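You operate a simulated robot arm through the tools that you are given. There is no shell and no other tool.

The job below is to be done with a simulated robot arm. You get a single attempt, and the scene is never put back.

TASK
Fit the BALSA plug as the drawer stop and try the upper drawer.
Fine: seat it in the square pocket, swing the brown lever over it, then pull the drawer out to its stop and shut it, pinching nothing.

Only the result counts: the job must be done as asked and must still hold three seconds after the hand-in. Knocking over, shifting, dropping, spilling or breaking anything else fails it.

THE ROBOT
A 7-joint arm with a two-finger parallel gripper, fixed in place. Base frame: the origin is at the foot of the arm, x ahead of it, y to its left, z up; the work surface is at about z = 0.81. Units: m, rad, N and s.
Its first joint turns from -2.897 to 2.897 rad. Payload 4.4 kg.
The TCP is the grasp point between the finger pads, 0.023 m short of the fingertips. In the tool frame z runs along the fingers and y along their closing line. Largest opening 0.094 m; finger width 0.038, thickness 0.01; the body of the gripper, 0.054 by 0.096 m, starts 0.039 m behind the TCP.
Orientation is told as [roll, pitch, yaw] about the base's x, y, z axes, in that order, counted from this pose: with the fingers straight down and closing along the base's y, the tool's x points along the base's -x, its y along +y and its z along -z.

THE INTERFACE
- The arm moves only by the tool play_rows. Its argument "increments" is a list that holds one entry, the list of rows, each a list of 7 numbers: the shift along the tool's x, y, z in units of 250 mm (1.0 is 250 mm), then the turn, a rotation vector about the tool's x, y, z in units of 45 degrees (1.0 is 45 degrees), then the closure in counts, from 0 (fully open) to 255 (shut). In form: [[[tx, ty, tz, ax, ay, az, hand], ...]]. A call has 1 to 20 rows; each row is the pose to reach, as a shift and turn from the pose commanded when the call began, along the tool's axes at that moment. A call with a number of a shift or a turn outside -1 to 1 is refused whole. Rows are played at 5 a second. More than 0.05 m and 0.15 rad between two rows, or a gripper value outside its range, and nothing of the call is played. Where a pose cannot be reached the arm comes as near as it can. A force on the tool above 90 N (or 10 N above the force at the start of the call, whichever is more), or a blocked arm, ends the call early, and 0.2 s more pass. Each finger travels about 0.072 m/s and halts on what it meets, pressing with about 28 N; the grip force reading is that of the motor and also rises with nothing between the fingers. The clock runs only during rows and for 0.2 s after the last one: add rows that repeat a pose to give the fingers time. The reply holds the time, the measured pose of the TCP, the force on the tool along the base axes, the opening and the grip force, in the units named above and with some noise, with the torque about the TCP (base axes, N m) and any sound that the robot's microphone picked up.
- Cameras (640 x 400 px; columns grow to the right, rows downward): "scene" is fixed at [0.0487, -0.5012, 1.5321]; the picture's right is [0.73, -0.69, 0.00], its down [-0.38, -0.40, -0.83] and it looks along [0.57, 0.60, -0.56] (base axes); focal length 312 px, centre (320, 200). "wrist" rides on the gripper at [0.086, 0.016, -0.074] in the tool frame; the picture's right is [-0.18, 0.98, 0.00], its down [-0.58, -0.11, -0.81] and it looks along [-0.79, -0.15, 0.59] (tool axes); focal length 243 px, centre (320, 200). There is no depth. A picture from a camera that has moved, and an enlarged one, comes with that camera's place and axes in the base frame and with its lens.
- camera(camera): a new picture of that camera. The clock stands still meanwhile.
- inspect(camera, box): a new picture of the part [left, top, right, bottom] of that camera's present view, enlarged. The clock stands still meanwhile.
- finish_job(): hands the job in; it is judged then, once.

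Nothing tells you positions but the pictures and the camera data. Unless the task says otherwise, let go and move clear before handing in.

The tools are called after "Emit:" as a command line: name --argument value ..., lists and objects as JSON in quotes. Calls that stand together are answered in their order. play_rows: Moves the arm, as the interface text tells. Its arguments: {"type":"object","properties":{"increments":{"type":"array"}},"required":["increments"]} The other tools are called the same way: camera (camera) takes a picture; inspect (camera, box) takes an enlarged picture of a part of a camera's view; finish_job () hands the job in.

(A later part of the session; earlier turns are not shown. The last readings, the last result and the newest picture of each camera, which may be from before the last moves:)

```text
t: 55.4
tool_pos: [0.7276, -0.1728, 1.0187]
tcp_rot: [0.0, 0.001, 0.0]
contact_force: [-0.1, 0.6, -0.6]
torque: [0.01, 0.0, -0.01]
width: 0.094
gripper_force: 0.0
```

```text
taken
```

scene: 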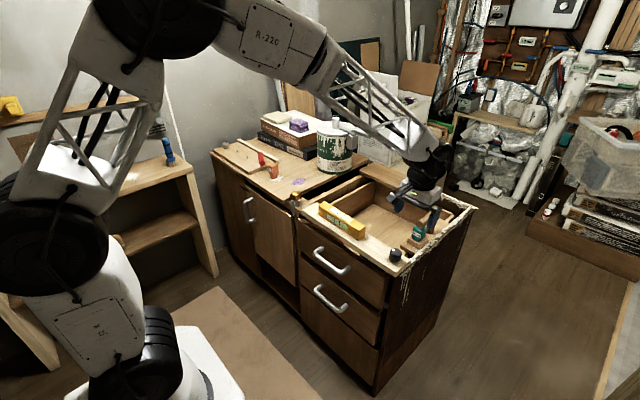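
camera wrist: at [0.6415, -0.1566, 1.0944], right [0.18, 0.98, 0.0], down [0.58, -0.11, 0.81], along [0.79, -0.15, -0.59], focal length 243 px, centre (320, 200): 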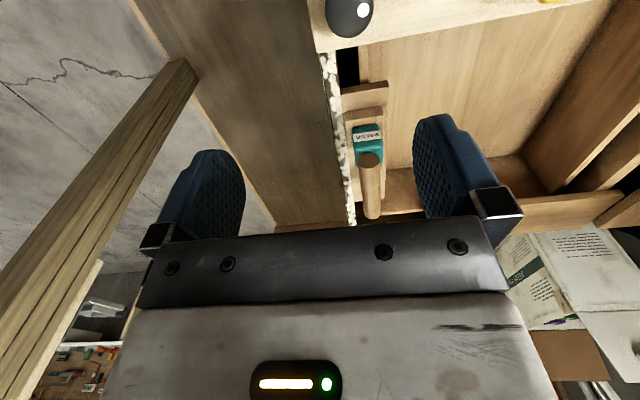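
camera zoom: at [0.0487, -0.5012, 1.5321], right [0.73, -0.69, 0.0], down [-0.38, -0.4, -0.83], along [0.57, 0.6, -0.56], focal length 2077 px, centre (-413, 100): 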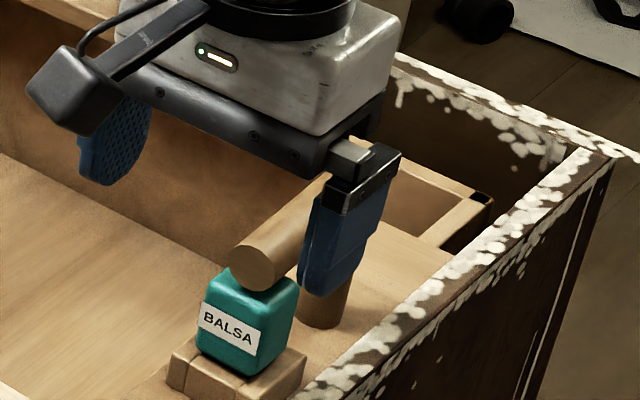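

The plug is seated, with the lever swung over it. Next is the drawer: I'll move in front of the cabinet to measure the upper handle from two heights.

Emit:
play_rows --increments '[[[0.1, 0.08, 0, 0, 0, 0, 0], [0.22, 0.2, 0, 0, 0, 0, 0], [0.35, 0.32, 0, 0, 0, 0, 0], [0.48, 0.44, 0, 0, 0, 0, 0], [0.61, 0.56, 0, 0, 0, 0, 0], [0.74, 0.68, 0, 0, 0, 0, 0], [0.87, 0.8, 0.03, 0, 0, 0, 0], [0.97, 0.92, 0.1, 0, 0, 0, 0], [0.99, 0.98, 0.22, 0, 0, 0, 0], [0.99, 1.0, 0.36, 0, 0, 0, 0], [0.99, 1.0, 0.36, 0, 0, 0, 0]]]'

Emit:
inspect --camera "wrist" --box '[240, 80, 420, 230]'

Emit:
play_rows --increments '[[[0, 0, 0.1, 0, 0, 0, 0], [0, 0, 0.22, 0, 0, 0, 0], [0.04, 0, 0.34, 0, 0, 0, 0], [0.08, 0, 0.44, 0, 0, 0, 0], [0.08, 0, 0.44, 0, 0, 0, 0]]]'

Emit:
inspect --camera "wrist" --box '[240, 80, 420, 230]'

Emit:
camera --camera "wrist"

Emit:
inspect --camera "scene" --box '[290, 190, 418, 286]'

```text
t: 57.8
tool_pos: [0.4815, 0.079, 0.9301]
tcp_rot: [0.0, 0.0, 0.0]
contact_force: [0.1, 0.5, 0.7]
torque: [-0.02, -0.03, 0.02]
width: 0.0941
gripper_force: 0.0
```

```text
2.67 times, centred on (330, 155) of wrist
camera zoom: at [0.3949, 0.0946, 1.006], right [0.18, 0.98, 0.0], down [0.58, -0.11, 0.81], along [0.79, -0.15, -0.59], focal length 647 px, centre (293, 320)
```

zoom: 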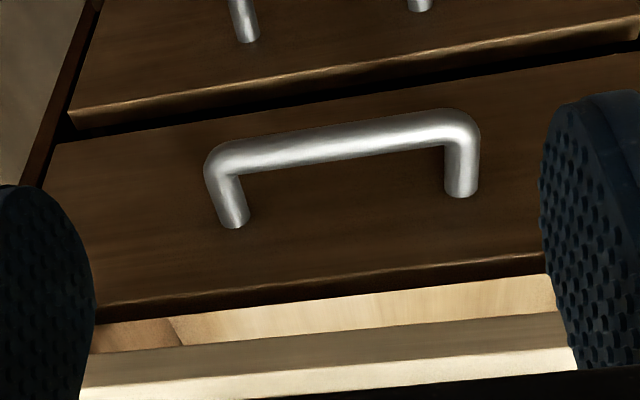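

```text
t: 59.0
tool_pos: [0.4601, 0.0795, 0.8201]
tcp_rot: [0.0, 0.001, 0.0]
contact_force: [0.1, 0.7, -0.8]
torque: [0.04, 0.02, -0.01]
width: 0.094
gripper_force: 0.1
```

```text
2.67 times, centred on (330, 155) of wrist
camera zoom: at [0.3743, 0.0952, 0.8948], right [0.18, 0.98, 0.0], down [0.58, -0.11, 0.81], along [0.79, -0.15, -0.59], focal length 647 px, centre (293, 320)
```

zoom: 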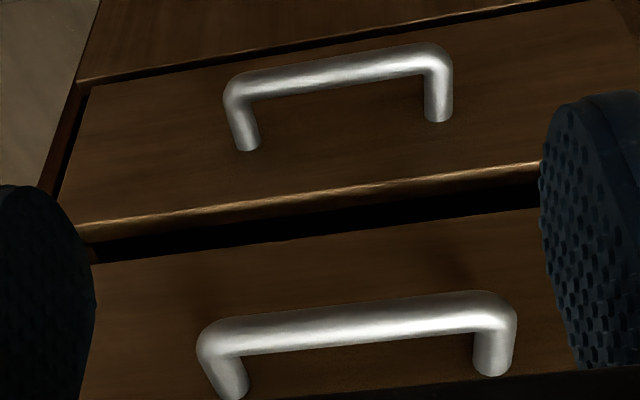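

```text
taken
camera wrist: at [0.3743, 0.0952, 0.8948], right [0.18, 0.98, 0.0], down [0.58, -0.11, 0.81], along [0.79, -0.15, -0.59], focal length 243 px, centre (320, 200)
```

wrist: 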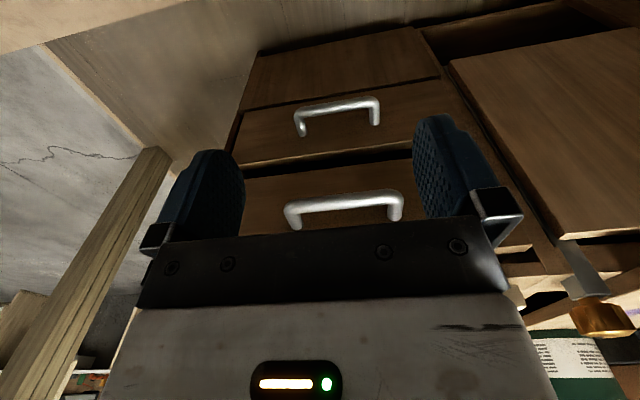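

```text
4.17 times, centred on (354, 238) of scene
camera zoom: at [0.0487, -0.5012, 1.5321], right [0.73, -0.69, 0.0], down [-0.38, -0.4, -0.83], along [0.57, 0.6, -0.56], focal length 1298 px, centre (178, 42)
```

zoom: 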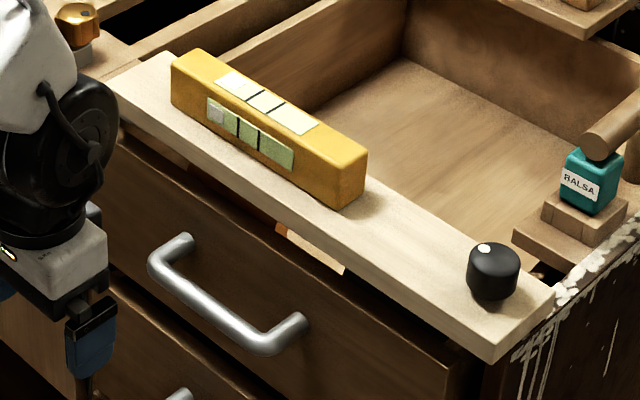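

The upper handle's bar triangulates cleanly to (0.630, 0.077, 0.709), about 39 mm in front of the drawer face at x of about 0.669. I'll turn the hand 90° and tilt it 45° forward so the fingers can grip the bar.

Emit:
play_rows --increments '[[[0, 0, 0, 0, 0, 0.18, 0], [0, 0, 0, 0, 0, 0.36, 0], [0, 0, 0, 0, 0, 0.54, 0], [0, 0, 0, 0, 0, 0.72, 0], [0, 0, 0, 0, 0, 0.88, 0], [0, 0, 0, 0, 0, 1.0, 0], [0, 0, 0, 0, 0, 1.0, 0]]]'

Emit:
play_rows --increments '[[[0, 0, 0, 0, 0, 0.18, 0], [0, 0, 0, 0, 0, 0.36, 0], [0, 0, 0, 0, 0, 0.54, 0], [0, 0, 0, 0, 0, 0.72, 0], [0, 0, 0, 0, 0, 0.88, 0], [0, 0, 0, 0, 0, 1.0, 0], [0, 0, 0, 0, 0, 1.0, 0]]]'

Emit:
play_rows --increments '[[[0, 0, 0, -0.16, 0, 0, 50], [0, 0, 0, -0.34, 0, 0, 100], [0, 0, 0, -0.52, 0, 0, 140], [0, 0, 0, -0.7, 0, 0, 146], [0, 0, 0, -0.86, 0, 0, 146], [0, 0, 0, -1.0, 0, 0, 146], [0, 0, 0, -1.0, 0, 0, 146]]]'

Emit:
camera --camera "wrist"

Emit:
camera --camera "scene"

```text
t: 60.6
tool_pos: [0.4607, 0.0771, 0.8183]
tcp_rot: [-0.002, 0.0, -0.789]
contact_force: [0.5, -0.1, -0.2]
torque: [-0.01, -0.02, -0.03]
width: 0.0938
gripper_force: 0.0
```

```text
t: 62.2
tool_pos: [0.4598, 0.0773, 0.8182]
tcp_rot: [0.0, 0.0, -1.572]
contact_force: [-0.5, 0.1, -0.3]
torque: [0.0, 0.01, 0.01]
width: 0.094
gripper_force: 0.0
```

```text
t: 64.0
tool_pos: [0.4064, 0.0633, 0.682]
tcp_rot: [0.469, -0.075, -1.559]
contact_force: [0.1, -0.4, 0.1]
torque: [0.03, 0.0, -0.01]
width: 0.0402
gripper_force: 0.2
stopped in row 7: the arm was blocked; the commanded pose is now the measured one
```

```text
taken
camera wrist: at [0.3859, 0.155, 0.7501], right [0.88, -0.14, 0.46], down [-0.46, -0.53, 0.71], along [0.15, -0.83, -0.53], focal length 243 px, centre (320, 200)
```

wrist: 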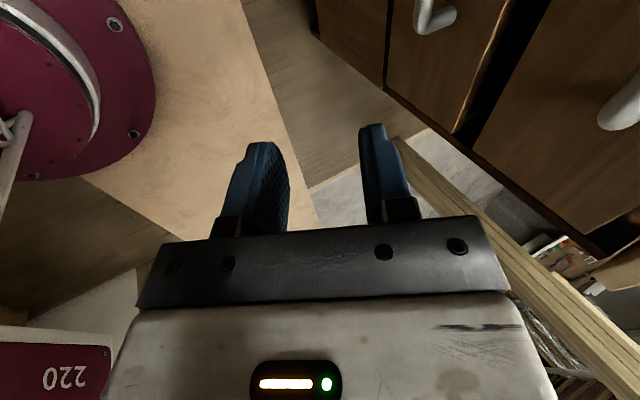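

```text
taken
```

scene: 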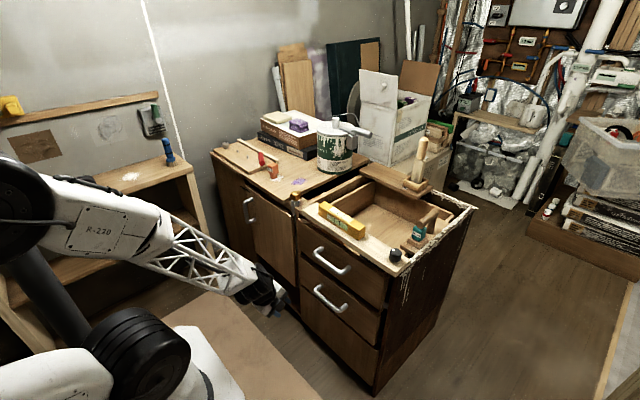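

The arm ran into its own joint limit while tilting so close to the base (no contact with anything). I'll move outward and up, where there is more room, keeping the present tilt of about 27°.

Emit:
play_rows --increments '[[[0, 0.08, -0.07, 0, 0, 0, 146], [0, 0.18, -0.14, 0, 0, 0, 146], [0, 0.3, -0.21, 0, 0, 0, 146], [0, 0.42, -0.28, 0, 0, 0, 146], [0.02, 0.54, -0.32, 0, 0, 0, 146], [0.03, 0.628, -0.353, 0, 0, 0, 146], [0.03, 0.628, -0.353, 0, 0, 0, 146]]]'

Emit:
camera --camera "wrist"

```text
t: 65.6
tool_pos: [0.5059, 0.0835, 0.831]
tcp_rot: [0.472, -0.073, -1.558]
contact_force: [0.7, 0.0, 0.6]
torque: [0.01, -0.02, 0.01]
width: 0.0403
gripper_force: 0.1
```

```text
taken
camera wrist: at [0.4853, 0.1759, 0.8989], right [0.88, -0.14, 0.46], down [-0.46, -0.53, 0.71], along [0.15, -0.83, -0.53], focal length 243 px, centre (320, 200)
```

wrist: 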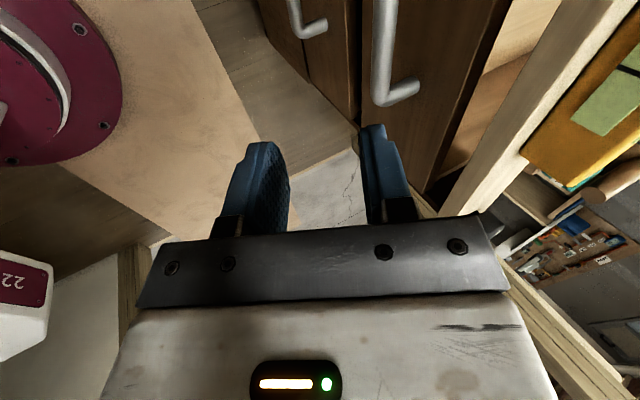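

The handle is in view with the fingers above and in front of it. I'll square up the tilt to about 35° and move to a point 9 cm short of the bar along the approach line.

Emit:
play_rows --increments '[[[-0.005, 0.03, 0.05, -0.035, 0.017, 0.009, 146], [-0.01, 0.066, 0.105, -0.07, 0.034, 0.017, 146], [-0.016, 0.1, 0.16, -0.107, 0.051, 0.026, 146], [-0.021, 0.132, 0.21, -0.14, 0.068, 0.034, 146], [-0.026, 0.165, 0.2635, -0.178, 0.085, 0.043, 146], [-0.026, 0.165, 0.2635, -0.178, 0.085, 0.043, 146]]]'

Emit:
camera --camera "wrist"

Emit:
inspect --camera "scene" --box '[270, 190, 398, 286]'

```text
t: 67.0
tool_pos: [0.573, 0.0744, 0.7922]
tcp_rot: [0.611, 0.0, -1.554]
contact_force: [0.2, -0.1, -0.9]
torque: [0.02, -0.02, 0.01]
width: 0.0402
gripper_force: 0.1
```

```text
taken
camera wrist: at [0.5421, 0.1605, 0.8633], right [0.81, -0.17, 0.56], down [-0.54, -0.59, 0.6], along [0.23, -0.79, -0.57], focal length 243 px, centre (320, 200)
```

wrist: 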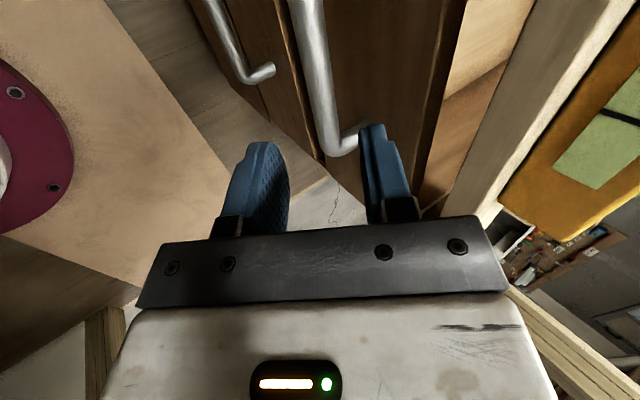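

```text
4.17 times, centred on (334, 238) of scene
camera zoom: at [0.0487, -0.5012, 1.5321], right [0.73, -0.69, 0.0], down [-0.38, -0.4, -0.83], along [0.57, 0.6, -0.56], focal length 1298 px, centre (262, 42)
```

zoom: 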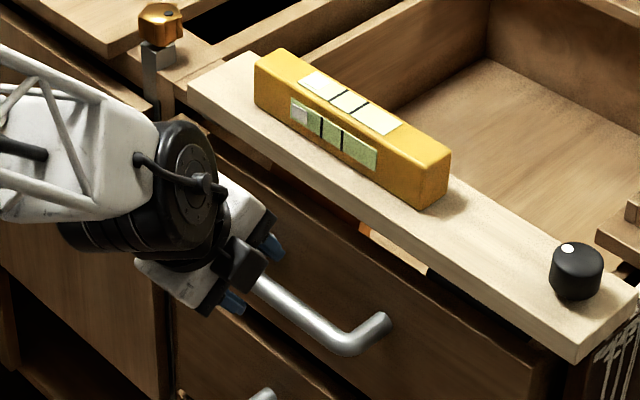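

The bar lies on the approach line between the fingers. I'll advance most of the way and check.

Emit:
play_rows --increments '[[[0, 0.001, 0.08, 0, 0, 0, 146], [0, 0.002, 0.15, 0, 0, 0, 146], [0, 0.003, 0.21, 0, 0, 0, 146], [0, 0.004, 0.25, 0, 0, 0, 146], [0, 0.004, 0.25, 0, 0, 0, 146]]]'

Emit:
camera --camera "wrist"

Emit:
inspect --camera "scene" --box '[290, 220, 370, 280]'

```text
t: 68.2
tool_pos: [0.6095, 0.0766, 0.7398]
tcp_rot: [0.61, -0.002, -1.554]
contact_force: [-0.4, -0.9, 0.3]
torque: [0.02, 0.01, 0.0]
width: 0.0404
gripper_force: 0.0
```

```text
taken
camera wrist: at [0.5789, 0.1611, 0.8113], right [0.81, -0.17, 0.56], down [-0.54, -0.59, 0.6], along [0.23, -0.79, -0.57], focal length 243 px, centre (320, 200)
```

wrist: 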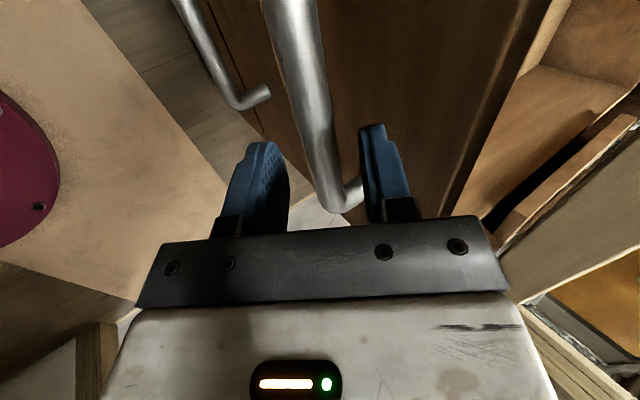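

```text
6.67 times, centred on (330, 250) of scene
camera zoom: at [0.0487, -0.5012, 1.5321], right [0.73, -0.69, 0.0], down [-0.38, -0.4, -0.83], along [0.57, 0.6, -0.56], focal length 2077 px, centre (253, -133)
```

zoom: 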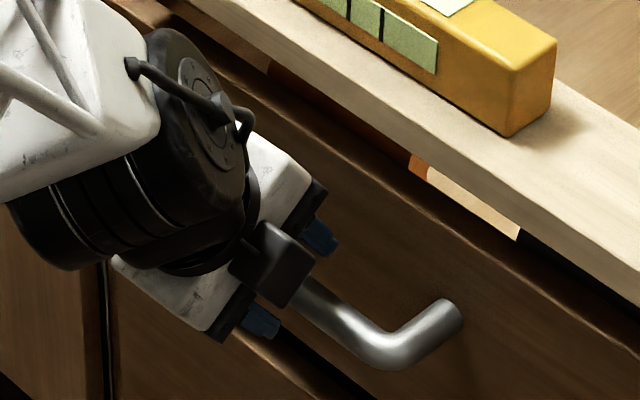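

The bar sits centred between the pads. I'll go in the last 2.4 cm and grip it.

Emit:
play_rows --increments '[[[0, -0.002, 0.03, 0, 0, 0, 146], [0, -0.003, 0.06, 0, 0, 0, 146], [0, -0.003, 0.09, 0, 0, 0, 146], [0, -0.003, 0.096, 0, 0, 0, 146], [0, -0.003, 0.096, 0, 0, 0, 170]]]'

Emit:
camera --camera "wrist"

Emit:
play_rows --increments '[[[0, 0, 0, 0, 0, 0, 190], [0, 0, 0, 0, 0, 0, 210], [0, 0, 0, 0, 0, 0, 230], [0, 0, 0, 0, 0, 0, 255], [0, 0, 0, 0, 0, 0, 255]]]'

Emit:
camera --camera "wrist"

```text
t: 69.4
tool_pos: [0.623, 0.0754, 0.721]
tcp_rot: [0.61, -0.001, -1.553]
contact_force: [0.5, 1.0, -0.1]
torque: [-0.02, 0.01, 0.0]
width: 0.0312
gripper_force: 0.1
```

```text
taken
camera wrist: at [0.592, 0.1614, 0.7921], right [0.81, -0.17, 0.56], down [-0.54, -0.59, 0.6], along [0.23, -0.79, -0.57], focal length 243 px, centre (320, 200)
```

wrist: 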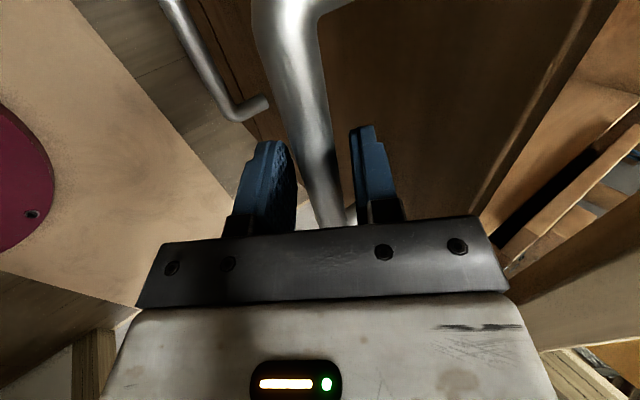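

```text
t: 70.6
tool_pos: [0.6222, 0.076, 0.7199]
tcp_rot: [0.608, -0.001, -1.554]
contact_force: [-16.1, 2.3, -6.7]
torque: [1.04, 0.21, -1.46]
width: 0.0199
gripper_force: 45.4
```

```text
taken
camera wrist: at [0.5914, 0.1613, 0.7914], right [0.81, -0.17, 0.56], down [-0.54, -0.59, 0.6], along [0.23, -0.79, -0.57], focal length 243 px, centre (320, 200)
```

wrist: 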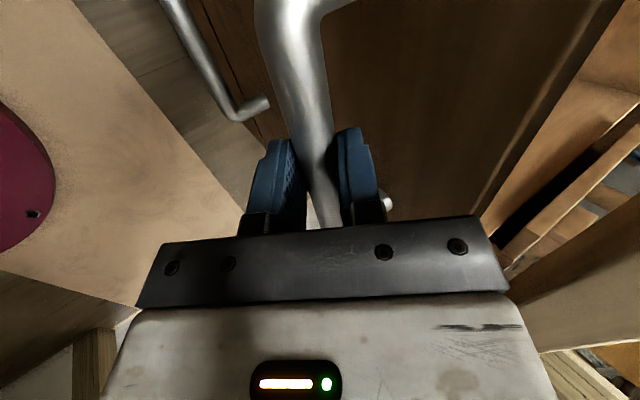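

The bar is gripped (20 mm). I'll start pulling gently along -x, a few millimetres per step, watching the force.

Emit:
play_rows --increments '[[[0, -0.005, -0.0035, 0, 0, 0, 255], [0, -0.01, -0.007, 0, 0, 0, 255], [0, -0.016, -0.0115, 0, 0, 0, 255], [0, -0.024, -0.017, 0, 0, 0, 255], [0, -0.033, -0.023, 0, 0, 0, 255], [0, -0.041, -0.0285, 0, 0, 0, 255], [0, -0.049, -0.0345, 0, 0, 0, 255]]]'

Emit:
camera --camera "scene"

Emit:
inspect --camera "scene" --box '[290, 180, 450, 280]'

```text
t: 72.2
tool_pos: [0.6069, 0.0755, 0.7205]
tcp_rot: [0.608, -0.002, -1.554]
contact_force: [2.7, 15.9, -42.9]
torque: [1.2, 0.23, -1.24]
width: 0.02
gripper_force: 45.1
```

```text
taken
```

scene: 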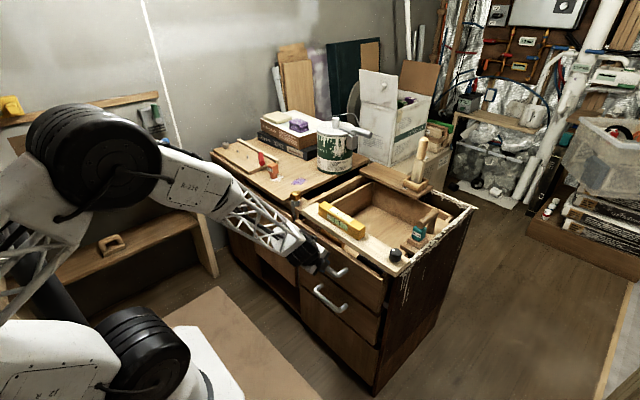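

```text
4.00 times, centred on (370, 230) of scene
camera zoom: at [0.0487, -0.5012, 1.5321], right [0.73, -0.69, 0.0], down [-0.38, -0.4, -0.83], along [0.57, 0.6, -0.56], focal length 1246 px, centre (120, 80)
```

zoom: 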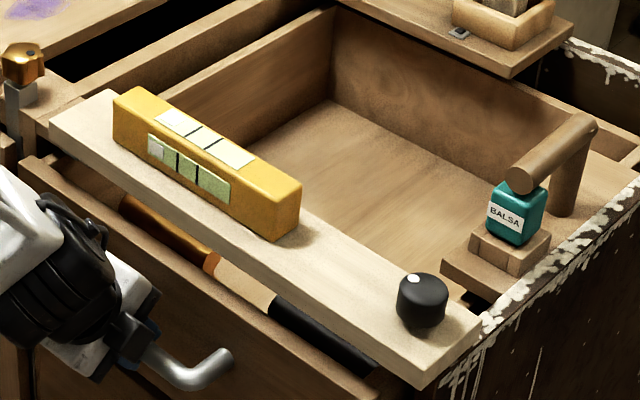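

The drawer is sliding (about 15 mm so far), the board with the plug stays fixed to the cabinet, and the loose items ride along. A vertical side load has built up, so I'll relieve it by about a millimetre.

Emit:
play_rows --increments '[[[0.001, -0.0014, 0.002, 0, 0, 0, 255], [0.002, -0.0028, 0.0039, 0, 0, 0, 255]]]'

```text
t: 72.8
tool_pos: [0.608, 0.075, 0.7201]
tcp_rot: [0.612, -0.001, -1.556]
contact_force: [-2.1, -5.5, -24.8]
torque: [0.89, 0.2, -1.36]
width: 0.02
gripper_force: 45.0
```

The side load is easing. I'll trim it a little more and continue pulling slowly.

Emit:
play_rows --increments '[[[0, -0.0023, 0.0033, 0, 0, 0, 255], [0.0, -0.0105, -0.0024, 0, 0, 0, 255], [0.0, -0.0187, -0.0082, 0, 0, 0, 255], [0.0005, -0.027, -0.014, 0, 0, 0, 255], [0.0007, -0.035, -0.02, 0, 0, 0, 255], [0.001, -0.0433, -0.0255, 0, 0, 0, 255], [0.001, -0.0515, -0.0312, 0, 0, 0, 255], [0.0012, -0.0597, -0.037, 0, 0, 0, 255], [0.0014, -0.068, -0.0426, 0, 0, 0, 255]]]'

Emit:
inspect --camera "scene" --box '[290, 180, 450, 280]'

```text
t: 74.8
tool_pos: [0.5877, 0.0762, 0.7199]
tcp_rot: [0.612, 0.0, -1.554]
contact_force: [3.0, -47.0, 22.2]
torque: [0.59, -0.23, -1.8]
width: 0.0201
gripper_force: 44.7
```

```text
4.00 times, centred on (370, 230) of scene
camera zoom: at [0.0487, -0.5012, 1.5321], right [0.73, -0.69, 0.0], down [-0.38, -0.4, -0.83], along [0.57, 0.6, -0.56], focal length 1246 px, centre (120, 80)
```

zoom: 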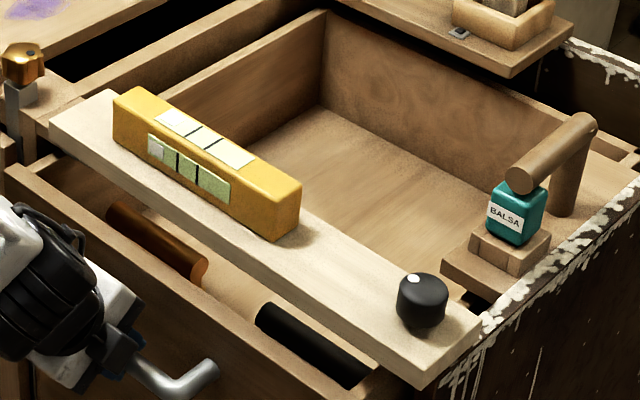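

The residual loads come from gripping the bar rigidly. I'll relax to a loose cage around the bar (about 23 mm), which removes side loads while still pulling.

Emit:
play_rows --increments '[[[0, 0, 0, 0, 0, 0, 220], [0, 0, 0, 0, 0, 0, 196], [0, 0, 0, 0, 0, 0, 192]]]'

Emit:
camera --camera "wrist"

```text
t: 75.6
tool_pos: [0.5875, 0.0768, 0.7196]
tcp_rot: [0.609, -0.003, -1.555]
contact_force: [-0.5, 0.4, 0.0]
torque: [0.03, 0.02, 0.0]
width: 0.0234
gripper_force: 0.0
```

```text
taken
camera wrist: at [0.5566, 0.1623, 0.7902], right [0.81, -0.17, 0.56], down [-0.54, -0.59, 0.6], along [0.23, -0.79, -0.57], focal length 243 px, centre (320, 200)
```

wrist: 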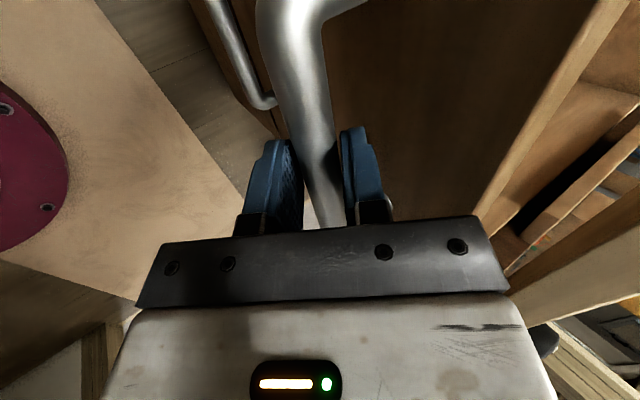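

All loads dropped to zero with the bar caged. I'll keep pulling in 3 mm steps.

Emit:
play_rows --increments '[[[0, -0.0098, -0.0069, 0, 0, 0, 192], [0, -0.0197, -0.0138, 0, 0, 0, 192], [0, -0.0295, -0.0207, 0, 0, 0, 192], [0, -0.0393, -0.0275, 0, 0, 0, 192], [0, -0.0491, -0.0344, 0, 0, 0, 192], [0, -0.059, -0.0413, 0, 0, 0, 192], [0, -0.0688, -0.0482, 0, 0, 0, 192], [0, -0.0786, -0.055, 0, 0, 0, 192], [0, -0.0885, -0.0619, 0, 0, 0, 192], [0, -0.0983, -0.0688, 0, 0, 0, 192], [0, -0.1081, -0.0757, 0, 0, 0, 192], [0, -0.118, -0.0826, 0, 0, 0, 192]]]'

Emit:
inspect --camera "scene" --box '[290, 180, 450, 280]'

Emit:
camera --camera "wrist"

```text
t: 78.2
tool_pos: [0.5513, 0.0761, 0.7192]
tcp_rot: [0.608, -0.002, -1.552]
contact_force: [0.8, -1.5, 0.1]
torque: [0.0, -0.02, -0.06]
width: 0.0237
gripper_force: 0.9
```

```text
4.00 times, centred on (370, 230) of scene
camera zoom: at [0.0487, -0.5012, 1.5321], right [0.73, -0.69, 0.0], down [-0.38, -0.4, -0.83], along [0.57, 0.6, -0.56], focal length 1246 px, centre (120, 80)
```

zoom: 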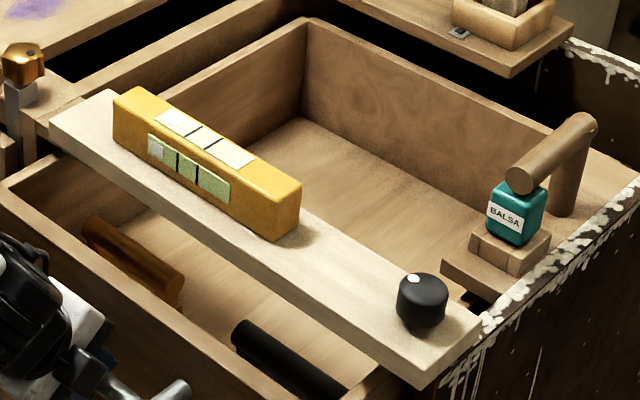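

```text
taken
camera wrist: at [0.5211, 0.1612, 0.7911], right [0.81, -0.17, 0.56], down [-0.54, -0.59, 0.6], along [0.23, -0.79, -0.57], focal length 243 px, centre (320, 200)
```

wrist: 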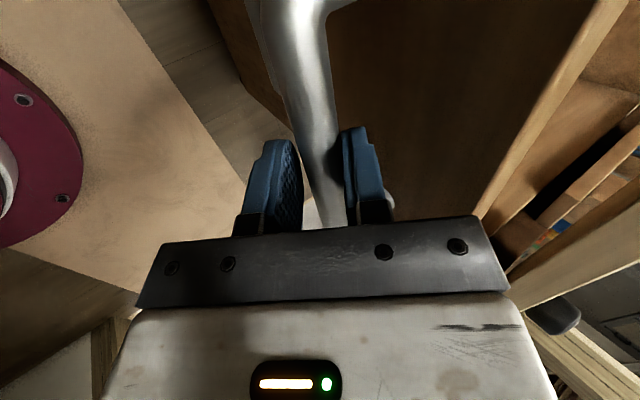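

The drawer glides freely and is about 7 cm open. The items inside ride along steadily, so I'll continue.

Emit:
play_rows --increments '[[[0, -0.0098, -0.0069, 0, 0, 0, 192], [0, -0.0197, -0.0138, 0, 0, 0, 192], [0, -0.0295, -0.0207, 0, 0, 0, 192], [0, -0.0393, -0.0275, 0, 0, 0, 192], [0, -0.0491, -0.0344, 0, 0, 0, 192], [0, -0.059, -0.0413, 0, 0, 0, 192], [0, -0.0688, -0.0482, 0, 0, 0, 192], [0, -0.0786, -0.055, 0, 0, 0, 192], [0, -0.0885, -0.0619, 0, 0, 0, 192], [0, -0.0983, -0.0688, 0, 0, 0, 192], [0, -0.1081, -0.0757, 0, 0, 0, 192], [0, -0.118, -0.0826, 0, 0, 0, 192]]]'

Emit:
camera --camera "scene"

Emit:
inspect --camera "scene" --box '[290, 180, 450, 280]'

Emit:
camera --camera "wrist"

```text
t: 80.8
tool_pos: [0.5152, 0.0757, 0.7199]
tcp_rot: [0.603, 0.001, -1.552]
contact_force: [2.0, 2.0, 3.0]
torque: [0.08, -0.07, -0.03]
width: 0.0248
gripper_force: 1.2
```

```text
taken
```

scene: 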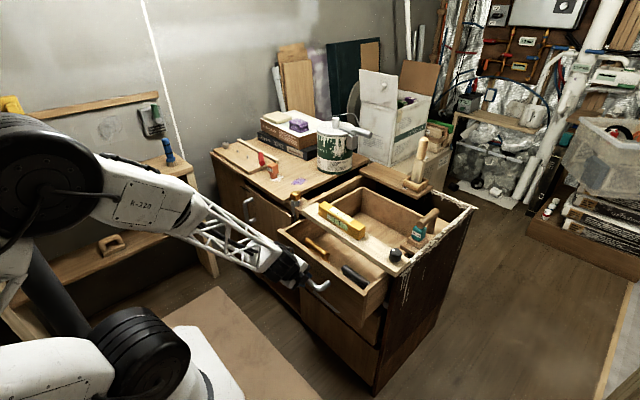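

```text
4.00 times, centred on (370, 230) of scene
camera zoom: at [0.0487, -0.5012, 1.5321], right [0.73, -0.69, 0.0], down [-0.38, -0.4, -0.83], along [0.57, 0.6, -0.56], focal length 1246 px, centre (120, 80)
```

zoom: 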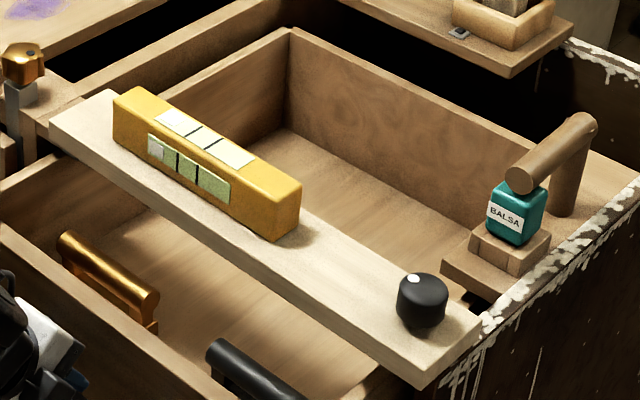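

```text
taken
camera wrist: at [0.4859, 0.1609, 0.7915], right [0.81, -0.17, 0.56], down [-0.54, -0.59, 0.6], along [0.23, -0.79, -0.57], focal length 243 px, centre (320, 200)
```

wrist: 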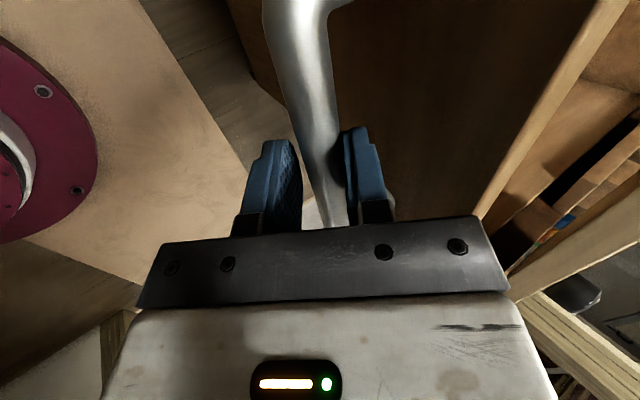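

About 11 cm open with no resistance yet. I'll pull on, watching for the stop and for the arm's own limits.

Emit:
play_rows --increments '[[[0, -0.0098, -0.0069, 0, 0, 0, 192], [0, -0.0197, -0.0138, 0, 0, 0, 192], [0, -0.0295, -0.0207, 0, 0, 0, 192], [0, -0.0393, -0.0275, 0, 0, 0, 192], [0, -0.0491, -0.0344, 0, 0, 0, 192], [0, -0.059, -0.0413, 0, 0, 0, 192], [0, -0.0688, -0.0482, 0, 0, 0, 192], [0, -0.0786, -0.055, 0, 0, 0, 192]]]'

Emit:
inspect --camera "scene" --box '[270, 180, 450, 292]'

Emit:
camera --camera "wrist"

```text
t: 82.6
tool_pos: [0.4928, 0.0739, 0.7199]
tcp_rot: [0.603, 0.001, -1.553]
contact_force: [2.6, 1.0, 0.4]
torque: [0.04, -0.04, -0.04]
width: 0.0246
gripper_force: 2.0
```

```text
3.56 times, centred on (360, 236) of scene
camera zoom: at [0.0487, -0.5012, 1.5321], right [0.73, -0.69, 0.0], down [-0.38, -0.4, -0.83], along [0.57, 0.6, -0.56], focal length 1108 px, centre (178, 72)
```

zoom: 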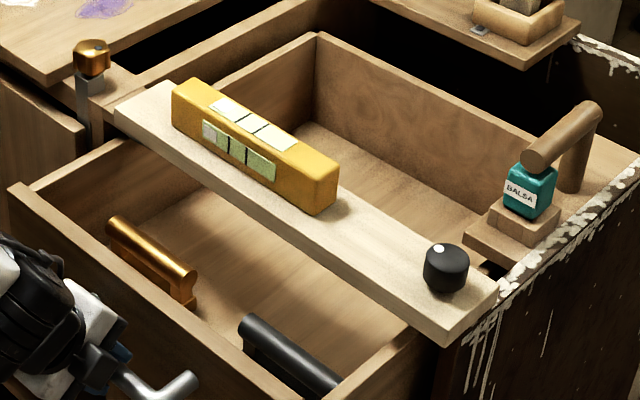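

```text
taken
camera wrist: at [0.4619, 0.1595, 0.7917], right [0.81, -0.17, 0.56], down [-0.54, -0.59, 0.6], along [0.23, -0.79, -0.57], focal length 243 px, centre (320, 200)
```

wrist: 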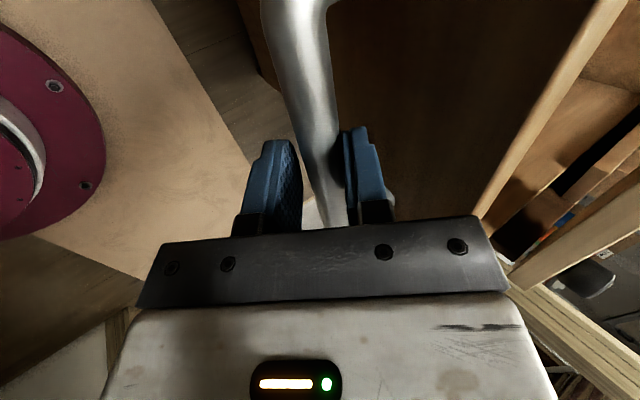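

Still free at 13.5 cm. I'll continue in the same small steps.

Emit:
play_rows --increments '[[[0, -0.0098, -0.0069, 0, 0, 0, 192], [0, -0.0197, -0.0138, 0, 0, 0, 192], [0, -0.0295, -0.0207, 0, 0, 0, 192], [0.002, -0.0393, -0.0275, 0, 0, 0, 192], [0.003, -0.0491, -0.0344, 0, 0, 0, 192], [0.004, -0.059, -0.0413, 0, 0, 0, 192], [0.005, -0.0688, -0.0482, 0, 0, 0, 192], [0.006, -0.0786, -0.055, 0, 0, 0, 192]]]'

Emit:
inspect --camera "scene" --box '[270, 180, 450, 292]'

```text
t: 84.4
tool_pos: [0.4678, 0.0756, 0.7202]
tcp_rot: [0.606, 0.001, -1.555]
contact_force: [2.6, -2.3, 2.1]
torque: [0.05, -0.09, -0.06]
width: 0.025
gripper_force: 1.5
```

```text
3.56 times, centred on (360, 236) of scene
camera zoom: at [0.0487, -0.5012, 1.5321], right [0.73, -0.69, 0.0], down [-0.38, -0.4, -0.83], along [0.57, 0.6, -0.56], focal length 1108 px, centre (178, 72)
```

zoom: 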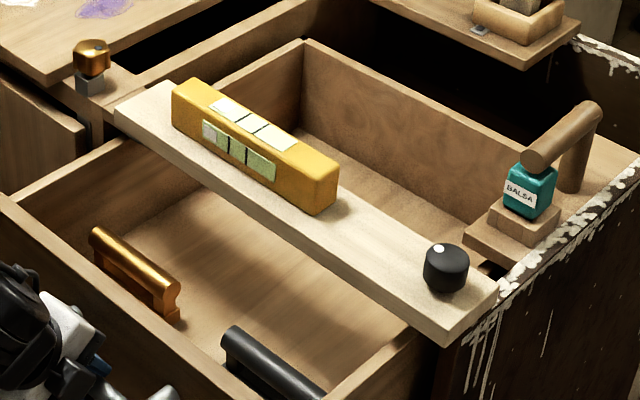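

About 16 cm open, and the drawer's back wall is approaching the plug. I'll keep pulling gently.

Emit:
play_rows --increments '[[[0, -0.0098, -0.0069, 0, 0, 0, 192], [0, -0.0197, -0.0138, 0, 0, 0, 192], [0, -0.0295, -0.0207, 0, 0, 0, 192], [0, -0.0393, -0.0275, 0, 0, 0, 192], [0, -0.0491, -0.0344, 0, 0, 0, 192], [0, -0.059, -0.0413, 0, 0, 0, 192], [0, -0.0688, -0.0482, 0, 0, 0, 192], [0, -0.0786, -0.055, 0, 0, 0, 192]]]'

Emit:
inspect --camera "scene" --box '[270, 180, 450, 292]'

Emit:
camera --camera "wrist"

```text
t: 86.2
tool_pos: [0.4443, 0.0748, 0.7189]
tcp_rot: [0.612, -0.002, -1.551]
contact_force: [2.6, -1.1, 4.4]
torque: [0.05, -0.05, -0.07]
width: 0.0251
gripper_force: 2.3
```

```text
3.56 times, centred on (360, 236) of scene
camera zoom: at [0.0487, -0.5012, 1.5321], right [0.73, -0.69, 0.0], down [-0.38, -0.4, -0.83], along [0.57, 0.6, -0.56], focal length 1108 px, centre (178, 72)
```

zoom: 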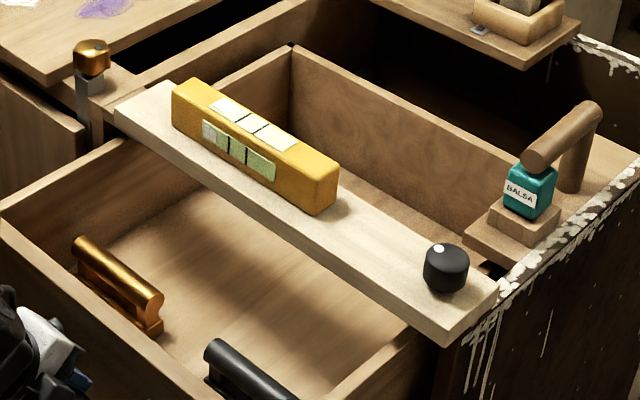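

```text
taken
camera wrist: at [0.4125, 0.1609, 0.7898], right [0.81, -0.17, 0.56], down [-0.54, -0.59, 0.6], along [0.23, -0.79, -0.57], focal length 243 px, centre (320, 200)
```

wrist: 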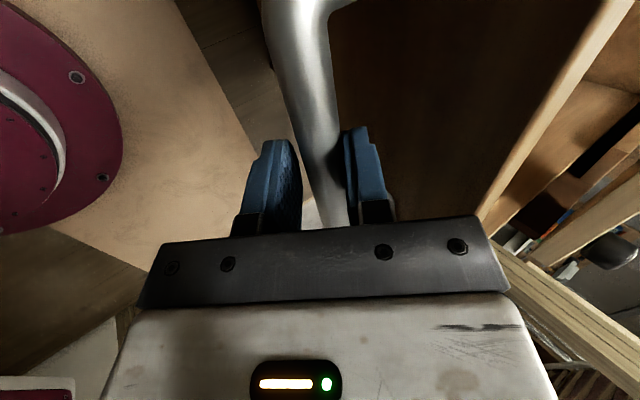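

About 18.5 cm open. I'll continue in small steps.

Emit:
play_rows --increments '[[[0, -0.0098, -0.0069, 0, 0, 0, 192], [0, -0.0197, -0.0138, 0, 0, 0, 192], [0, -0.0295, -0.0207, 0, 0, 0, 192], [0, -0.0393, -0.0275, 0, 0, 0, 192], [0, -0.0491, -0.0344, 0, 0, 0, 192], [0, -0.059, -0.0413, 0, 0, 0, 192], [0, -0.0688, -0.0482, 0, 0, 0, 192], [0, -0.0786, -0.055, 0, 0, 0, 192]]]'

Emit:
inspect --camera "scene" --box '[270, 180, 450, 292]'

Emit:
camera --camera "scene"

```text
t: 88.0
tool_pos: [0.419, 0.0754, 0.7196]
tcp_rot: [0.61, 0.001, -1.555]
contact_force: [7.9, -0.3, 0.9]
torque: [0.03, -0.01, -0.17]
width: 0.0258
gripper_force: 3.3
```

```text
3.56 times, centred on (360, 236) of scene
camera zoom: at [0.0487, -0.5012, 1.5321], right [0.73, -0.69, 0.0], down [-0.38, -0.4, -0.83], along [0.57, 0.6, -0.56], focal length 1108 px, centre (178, 72)
```

zoom: 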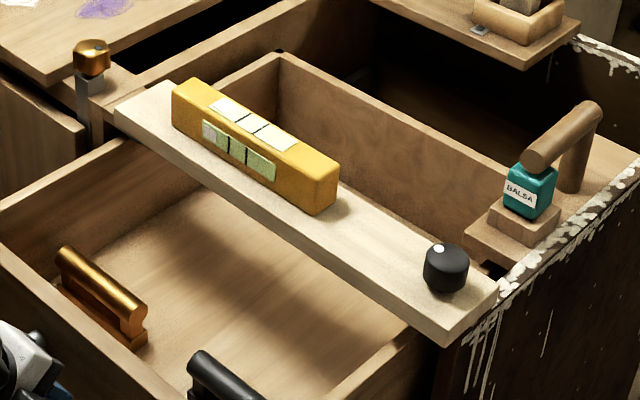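

```text
taken
```

scene: 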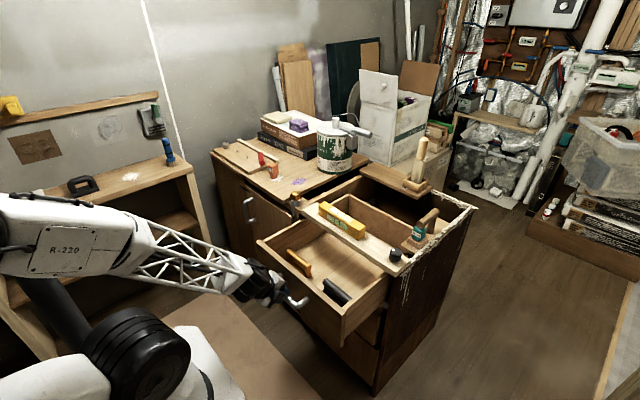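

A small pull resistance (8 N) has appeared at about 21 cm. I'll go on with finer steps to see whether this is the stop.

Emit:
play_rows --increments '[[[0, -0.0066, -0.0046, 0, 0, 0, 192], [0, -0.0131, -0.0092, 0, 0, 0, 192], [0, -0.0197, -0.0138, 0, 0, 0, 192], [0, -0.0262, -0.0184, 0, 0, 0, 192]]]'

Emit:
camera --camera "wrist"

Emit:
inspect --camera "scene" --box '[360, 180, 450, 236]'

```text
t: 89.0
tool_pos: [0.4109, 0.0749, 0.7204]
tcp_rot: [0.612, 0.0, -1.554]
contact_force: [33.0, 3.6, 7.5]
torque: [0.21, -0.29, -0.54]
width: 0.0368
gripper_force: 15.9
```

```text
taken
camera wrist: at [0.3811, 0.1604, 0.7908], right [0.81, -0.17, 0.56], down [-0.54, -0.59, 0.6], along [0.23, -0.79, -0.57], focal length 243 px, centre (320, 200)
```

wrist: 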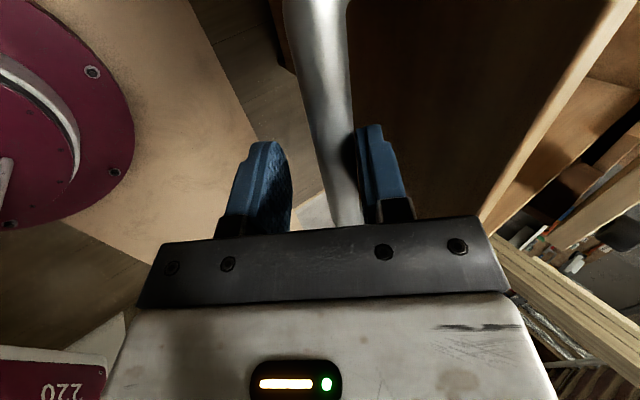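

```text
7.11 times, centred on (405, 208) of scene
camera zoom: at [0.0487, -0.5012, 1.5321], right [0.73, -0.69, 0.0], down [-0.38, -0.4, -0.83], along [0.57, 0.6, -0.56], focal length 2215 px, centre (-284, 143)
```

zoom: 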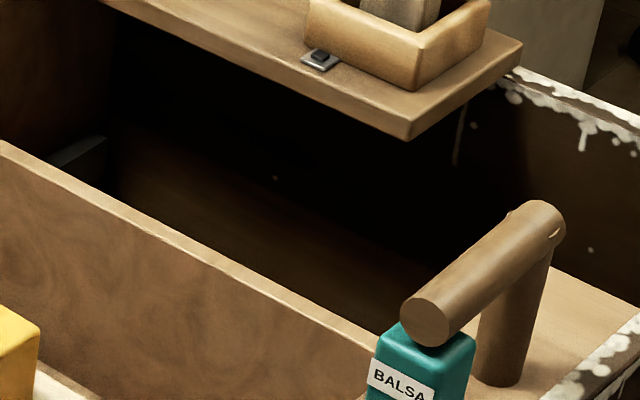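

The drawer has hit its stop: a firm 33 N that even forces the fingers apart, at about 21 cm open, while plug and lever hold. Now I'll push it back shut slowly using the same caged grip.

Emit:
play_rows --increments '[[[0, 0.006, 0.004, 0, 0, 0, 192], [0, 0.012, 0.0084, 0, 0, 0, 192], [0, 0.02, 0.014, 0, 0, 0, 192], [0, 0.03, 0.021, 0, 0, 0, 192], [0, 0.04, 0.028, 0, 0, 0, 192], [0, 0.05, 0.035, 0, 0, 0, 192], [0, 0.06, 0.042, 0, 0, 0, 192], [0, 0.07, 0.049, 0, 0, 0, 192], [0, 0.08, 0.056, 0, 0, 0, 192], [0, 0.09, 0.063, 0, 0, 0, 192], [0, 0.1, 0.07, 0, 0, 0, 192], [0, 0.11, 0.077, 0, 0, 0, 192], [0, 0.12, 0.084, 0, 0, 0, 192]]]'

Emit:
inspect --camera "scene" --box '[250, 180, 450, 305]'

Emit:
camera --camera "wrist"

```text
t: 91.8
tool_pos: [0.449, 0.0756, 0.7201]
tcp_rot: [0.609, 0.0, -1.554]
contact_force: [-3.2, -1.7, -2.7]
torque: [0.02, 0.0, -0.04]
width: 0.025
gripper_force: 1.6
```

```text
3.20 times, centred on (350, 242) of scene
camera zoom: at [0.0487, -0.5012, 1.5321], right [0.73, -0.69, 0.0], down [-0.38, -0.4, -0.83], along [0.57, 0.6, -0.56], focal length 997 px, centre (224, 64)
```

zoom: 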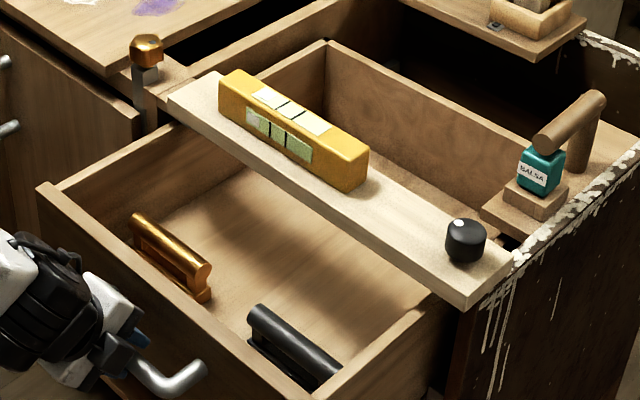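

```text
taken
camera wrist: at [0.4174, 0.1612, 0.7906], right [0.81, -0.17, 0.56], down [-0.54, -0.59, 0.6], along [0.23, -0.79, -0.57], focal length 243 px, centre (320, 200)
```

wrist: 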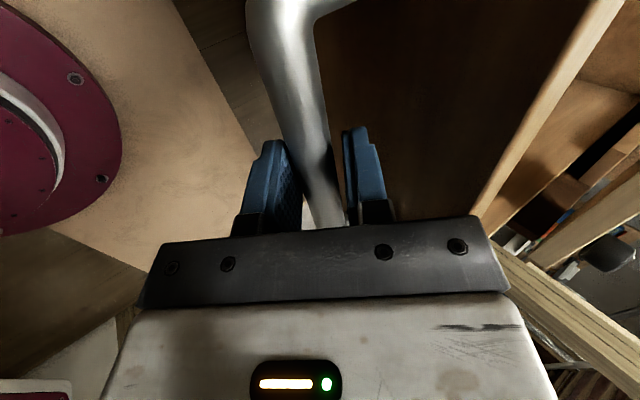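

The drawer is moving back in smoothly with only about 3 N. I'll continue pushing it in.

Emit:
play_rows --increments '[[[0, 0.0115, 0.008, 0, 0, 0, 192], [0, 0.0229, 0.0161, 0, 0, 0, 192], [0, 0.0344, 0.0241, 0, 0, 0, 192], [0, 0.0459, 0.0321, 0, 0, 0, 192], [0, 0.0573, 0.0401, 0, 0, 0, 192], [0, 0.0688, 0.0482, 0, 0, 0, 192], [0, 0.0803, 0.0562, 0, 0, 0, 192], [0, 0.0918, 0.0642, 0, 0, 0, 192], [0, 0.1032, 0.0723, 0, 0, 0, 192], [0, 0.1147, 0.0803, 0, 0, 0, 192], [0, 0.1262, 0.0883, 0, 0, 0, 192], [0, 0.1376, 0.0963, 0, 0, 0, 192], [0, 0.1491, 0.1044, 0, 0, 0, 192], [0, 0.1606, 0.1124, 0, 0, 0, 192], [0, 0.172, 0.1204, 0, 0, 0, 192], [0, 0.1835, 0.1285, 0, 0, 0, 192], [0, 0.195, 0.1365, 0, 0, 0, 192], [0, 0.2064, 0.1445, 0, 0, 0, 192]]]'

Emit:
inspect --camera "scene" --box '[250, 180, 450, 305]'

```text
t: 95.6
tool_pos: [0.5109, 0.0754, 0.721]
tcp_rot: [0.602, 0.001, -1.552]
contact_force: [-2.6, 1.5, -0.7]
torque: [0.03, 0.04, -0.08]
width: 0.0244
gripper_force: 0.9
```

```text
3.20 times, centred on (350, 242) of scene
camera zoom: at [0.0487, -0.5012, 1.5321], right [0.73, -0.69, 0.0], down [-0.38, -0.4, -0.83], along [0.57, 0.6, -0.56], focal length 997 px, centre (224, 64)
```

zoom: 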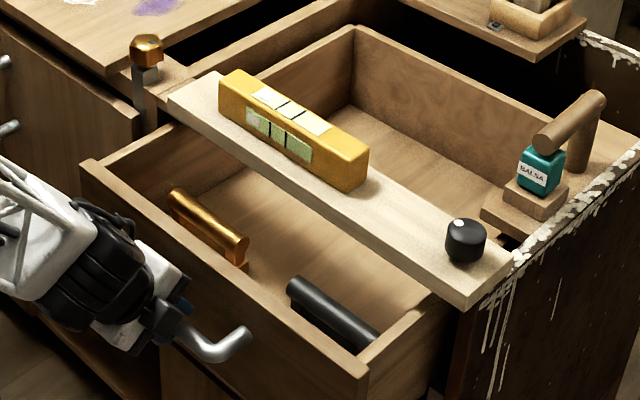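

Halfway in, with everything riding along undisturbed. I'll continue.

Emit:
play_rows --increments '[[[0, 0.0115, 0.008, 0, 0, 0, 192], [0, 0.0229, 0.0161, 0, 0, 0, 192], [0, 0.0344, 0.0241, 0, 0, 0, 192], [0, 0.0459, 0.0321, 0, 0, 0, 192], [0, 0.0573, 0.0401, 0, 0, 0, 192], [0, 0.0688, 0.0482, 0, 0, 0, 192], [0, 0.0803, 0.0562, 0, 0, 0, 192], [0, 0.0918, 0.0642, 0, 0, 0, 192], [0, 0.1032, 0.0723, 0, 0, 0, 192], [0, 0.1147, 0.0803, 0, 0, 0, 192], [0, 0.1262, 0.0883, 0, 0, 0, 192], [0, 0.1376, 0.0963, 0, 0, 0, 192], [0, 0.1491, 0.1044, 0, 0, 0, 192], [0, 0.1606, 0.1124, 0, 0, 0, 192], [0, 0.172, 0.1204, 0, 0, 0, 192], [0, 0.1835, 0.1285, 0, 0, 0, 192], [0, 0.195, 0.1365, 0, 0, 0, 192], [0, 0.2064, 0.1445, 0, 0, 0, 192]]]'

Emit:
inspect --camera "scene" --box '[250, 180, 450, 305]'

Emit:
camera --camera "wrist"

```text
t: 99.4
tool_pos: [0.5748, 0.0784, 0.719]
tcp_rot: [0.61, -0.001, -1.552]
contact_force: [-3.0, -1.5, -2.0]
torque: [0.0, 0.04, -0.02]
width: 0.0246
gripper_force: 2.4
```

```text
3.20 times, centred on (350, 242) of scene
camera zoom: at [0.0487, -0.5012, 1.5321], right [0.73, -0.69, 0.0], down [-0.38, -0.4, -0.83], along [0.57, 0.6, -0.56], focal length 997 px, centre (224, 64)
```

zoom: 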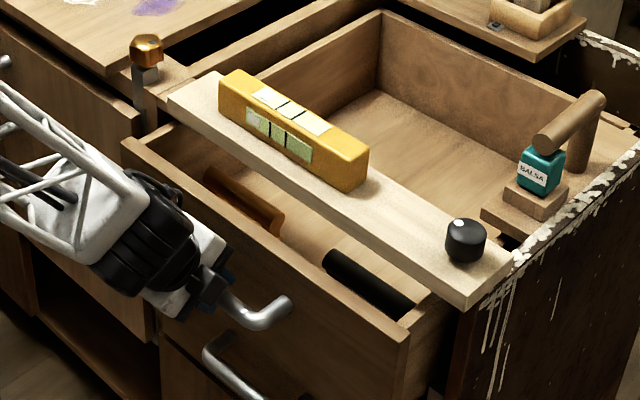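

```text
taken
camera wrist: at [0.5432, 0.1631, 0.7904], right [0.81, -0.17, 0.56], down [-0.54, -0.59, 0.6], along [0.23, -0.79, -0.57], focal length 243 px, centre (320, 200)
```

wrist: 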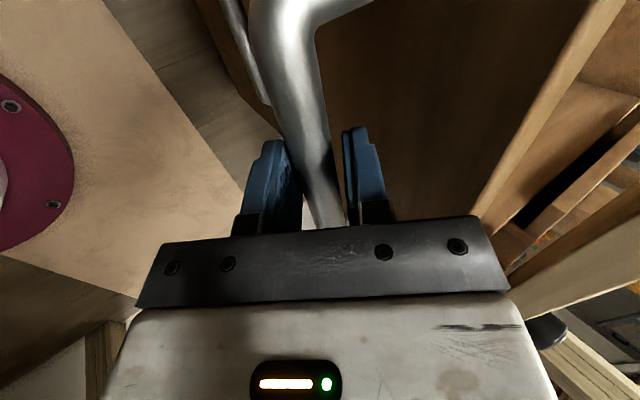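

About 5 cm remain. I'll continue a bit slower.

Emit:
play_rows --increments '[[[0, 0.0098, 0.0069, 0, 0, 0, 192], [0, 0.0197, 0.0138, 0, 0, 0, 192], [0, 0.0295, 0.0207, 0, 0, 0, 192], [0, 0.0393, 0.0275, 0, 0, 0, 192], [0, 0.0491, 0.0344, 0, 0, 0, 192], [0, 0.059, 0.0413, 0, 0, 0, 192], [0, 0.0688, 0.0482, 0, 0, 0, 192], [0, 0.0786, 0.055, 0, 0, 0, 192], [0, 0.0885, 0.0619, 0, 0, 0, 192], [0, 0.0983, 0.0688, 0, 0, 0, 192], [0, 0.1081, 0.0757, 0, 0, 0, 192], [0, 0.118, 0.0826, 0, 0, 0, 192]]]'

Emit:
play_rows --increments '[[[0, 0.005, 0.0035, 0, 0, 0, 192], [0, 0.01, 0.007, 0, 0, 0, 192], [0, 0.015, 0.0105, 0, 0, 0, 192], [0, 0.02, 0.014, 0, 0, 0, 192], [0, 0.025, 0.0175, 0, 0, 0, 192], [0, 0.03, 0.021, 0, 0, 0, 192]]]'

Emit:
inspect --camera "scene" --box '[250, 180, 450, 305]'

```text
t: 102.0
tool_pos: [0.6101, 0.0787, 0.7182]
tcp_rot: [0.611, -0.001, -1.554]
contact_force: [-2.4, 1.5, -1.8]
torque: [0.07, 0.0, -0.03]
width: 0.0247
gripper_force: 2.0
```

```text
t: 103.4
tool_pos: [0.6183, 0.0787, 0.7179]
tcp_rot: [0.609, -0.002, -1.556]
contact_force: [-2.2, -0.9, -2.8]
torque: [0.07, -0.01, -0.01]
width: 0.025
gripper_force: 2.0
```

```text
3.20 times, centred on (350, 242) of scene
camera zoom: at [0.0487, -0.5012, 1.5321], right [0.73, -0.69, 0.0], down [-0.38, -0.4, -0.83], along [0.57, 0.6, -0.56], focal length 997 px, centre (224, 64)
```

zoom: 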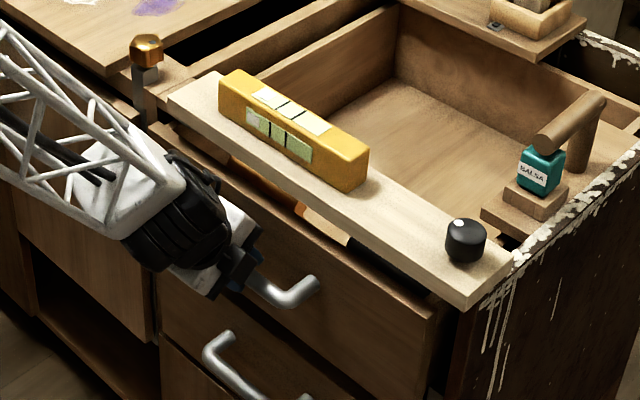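

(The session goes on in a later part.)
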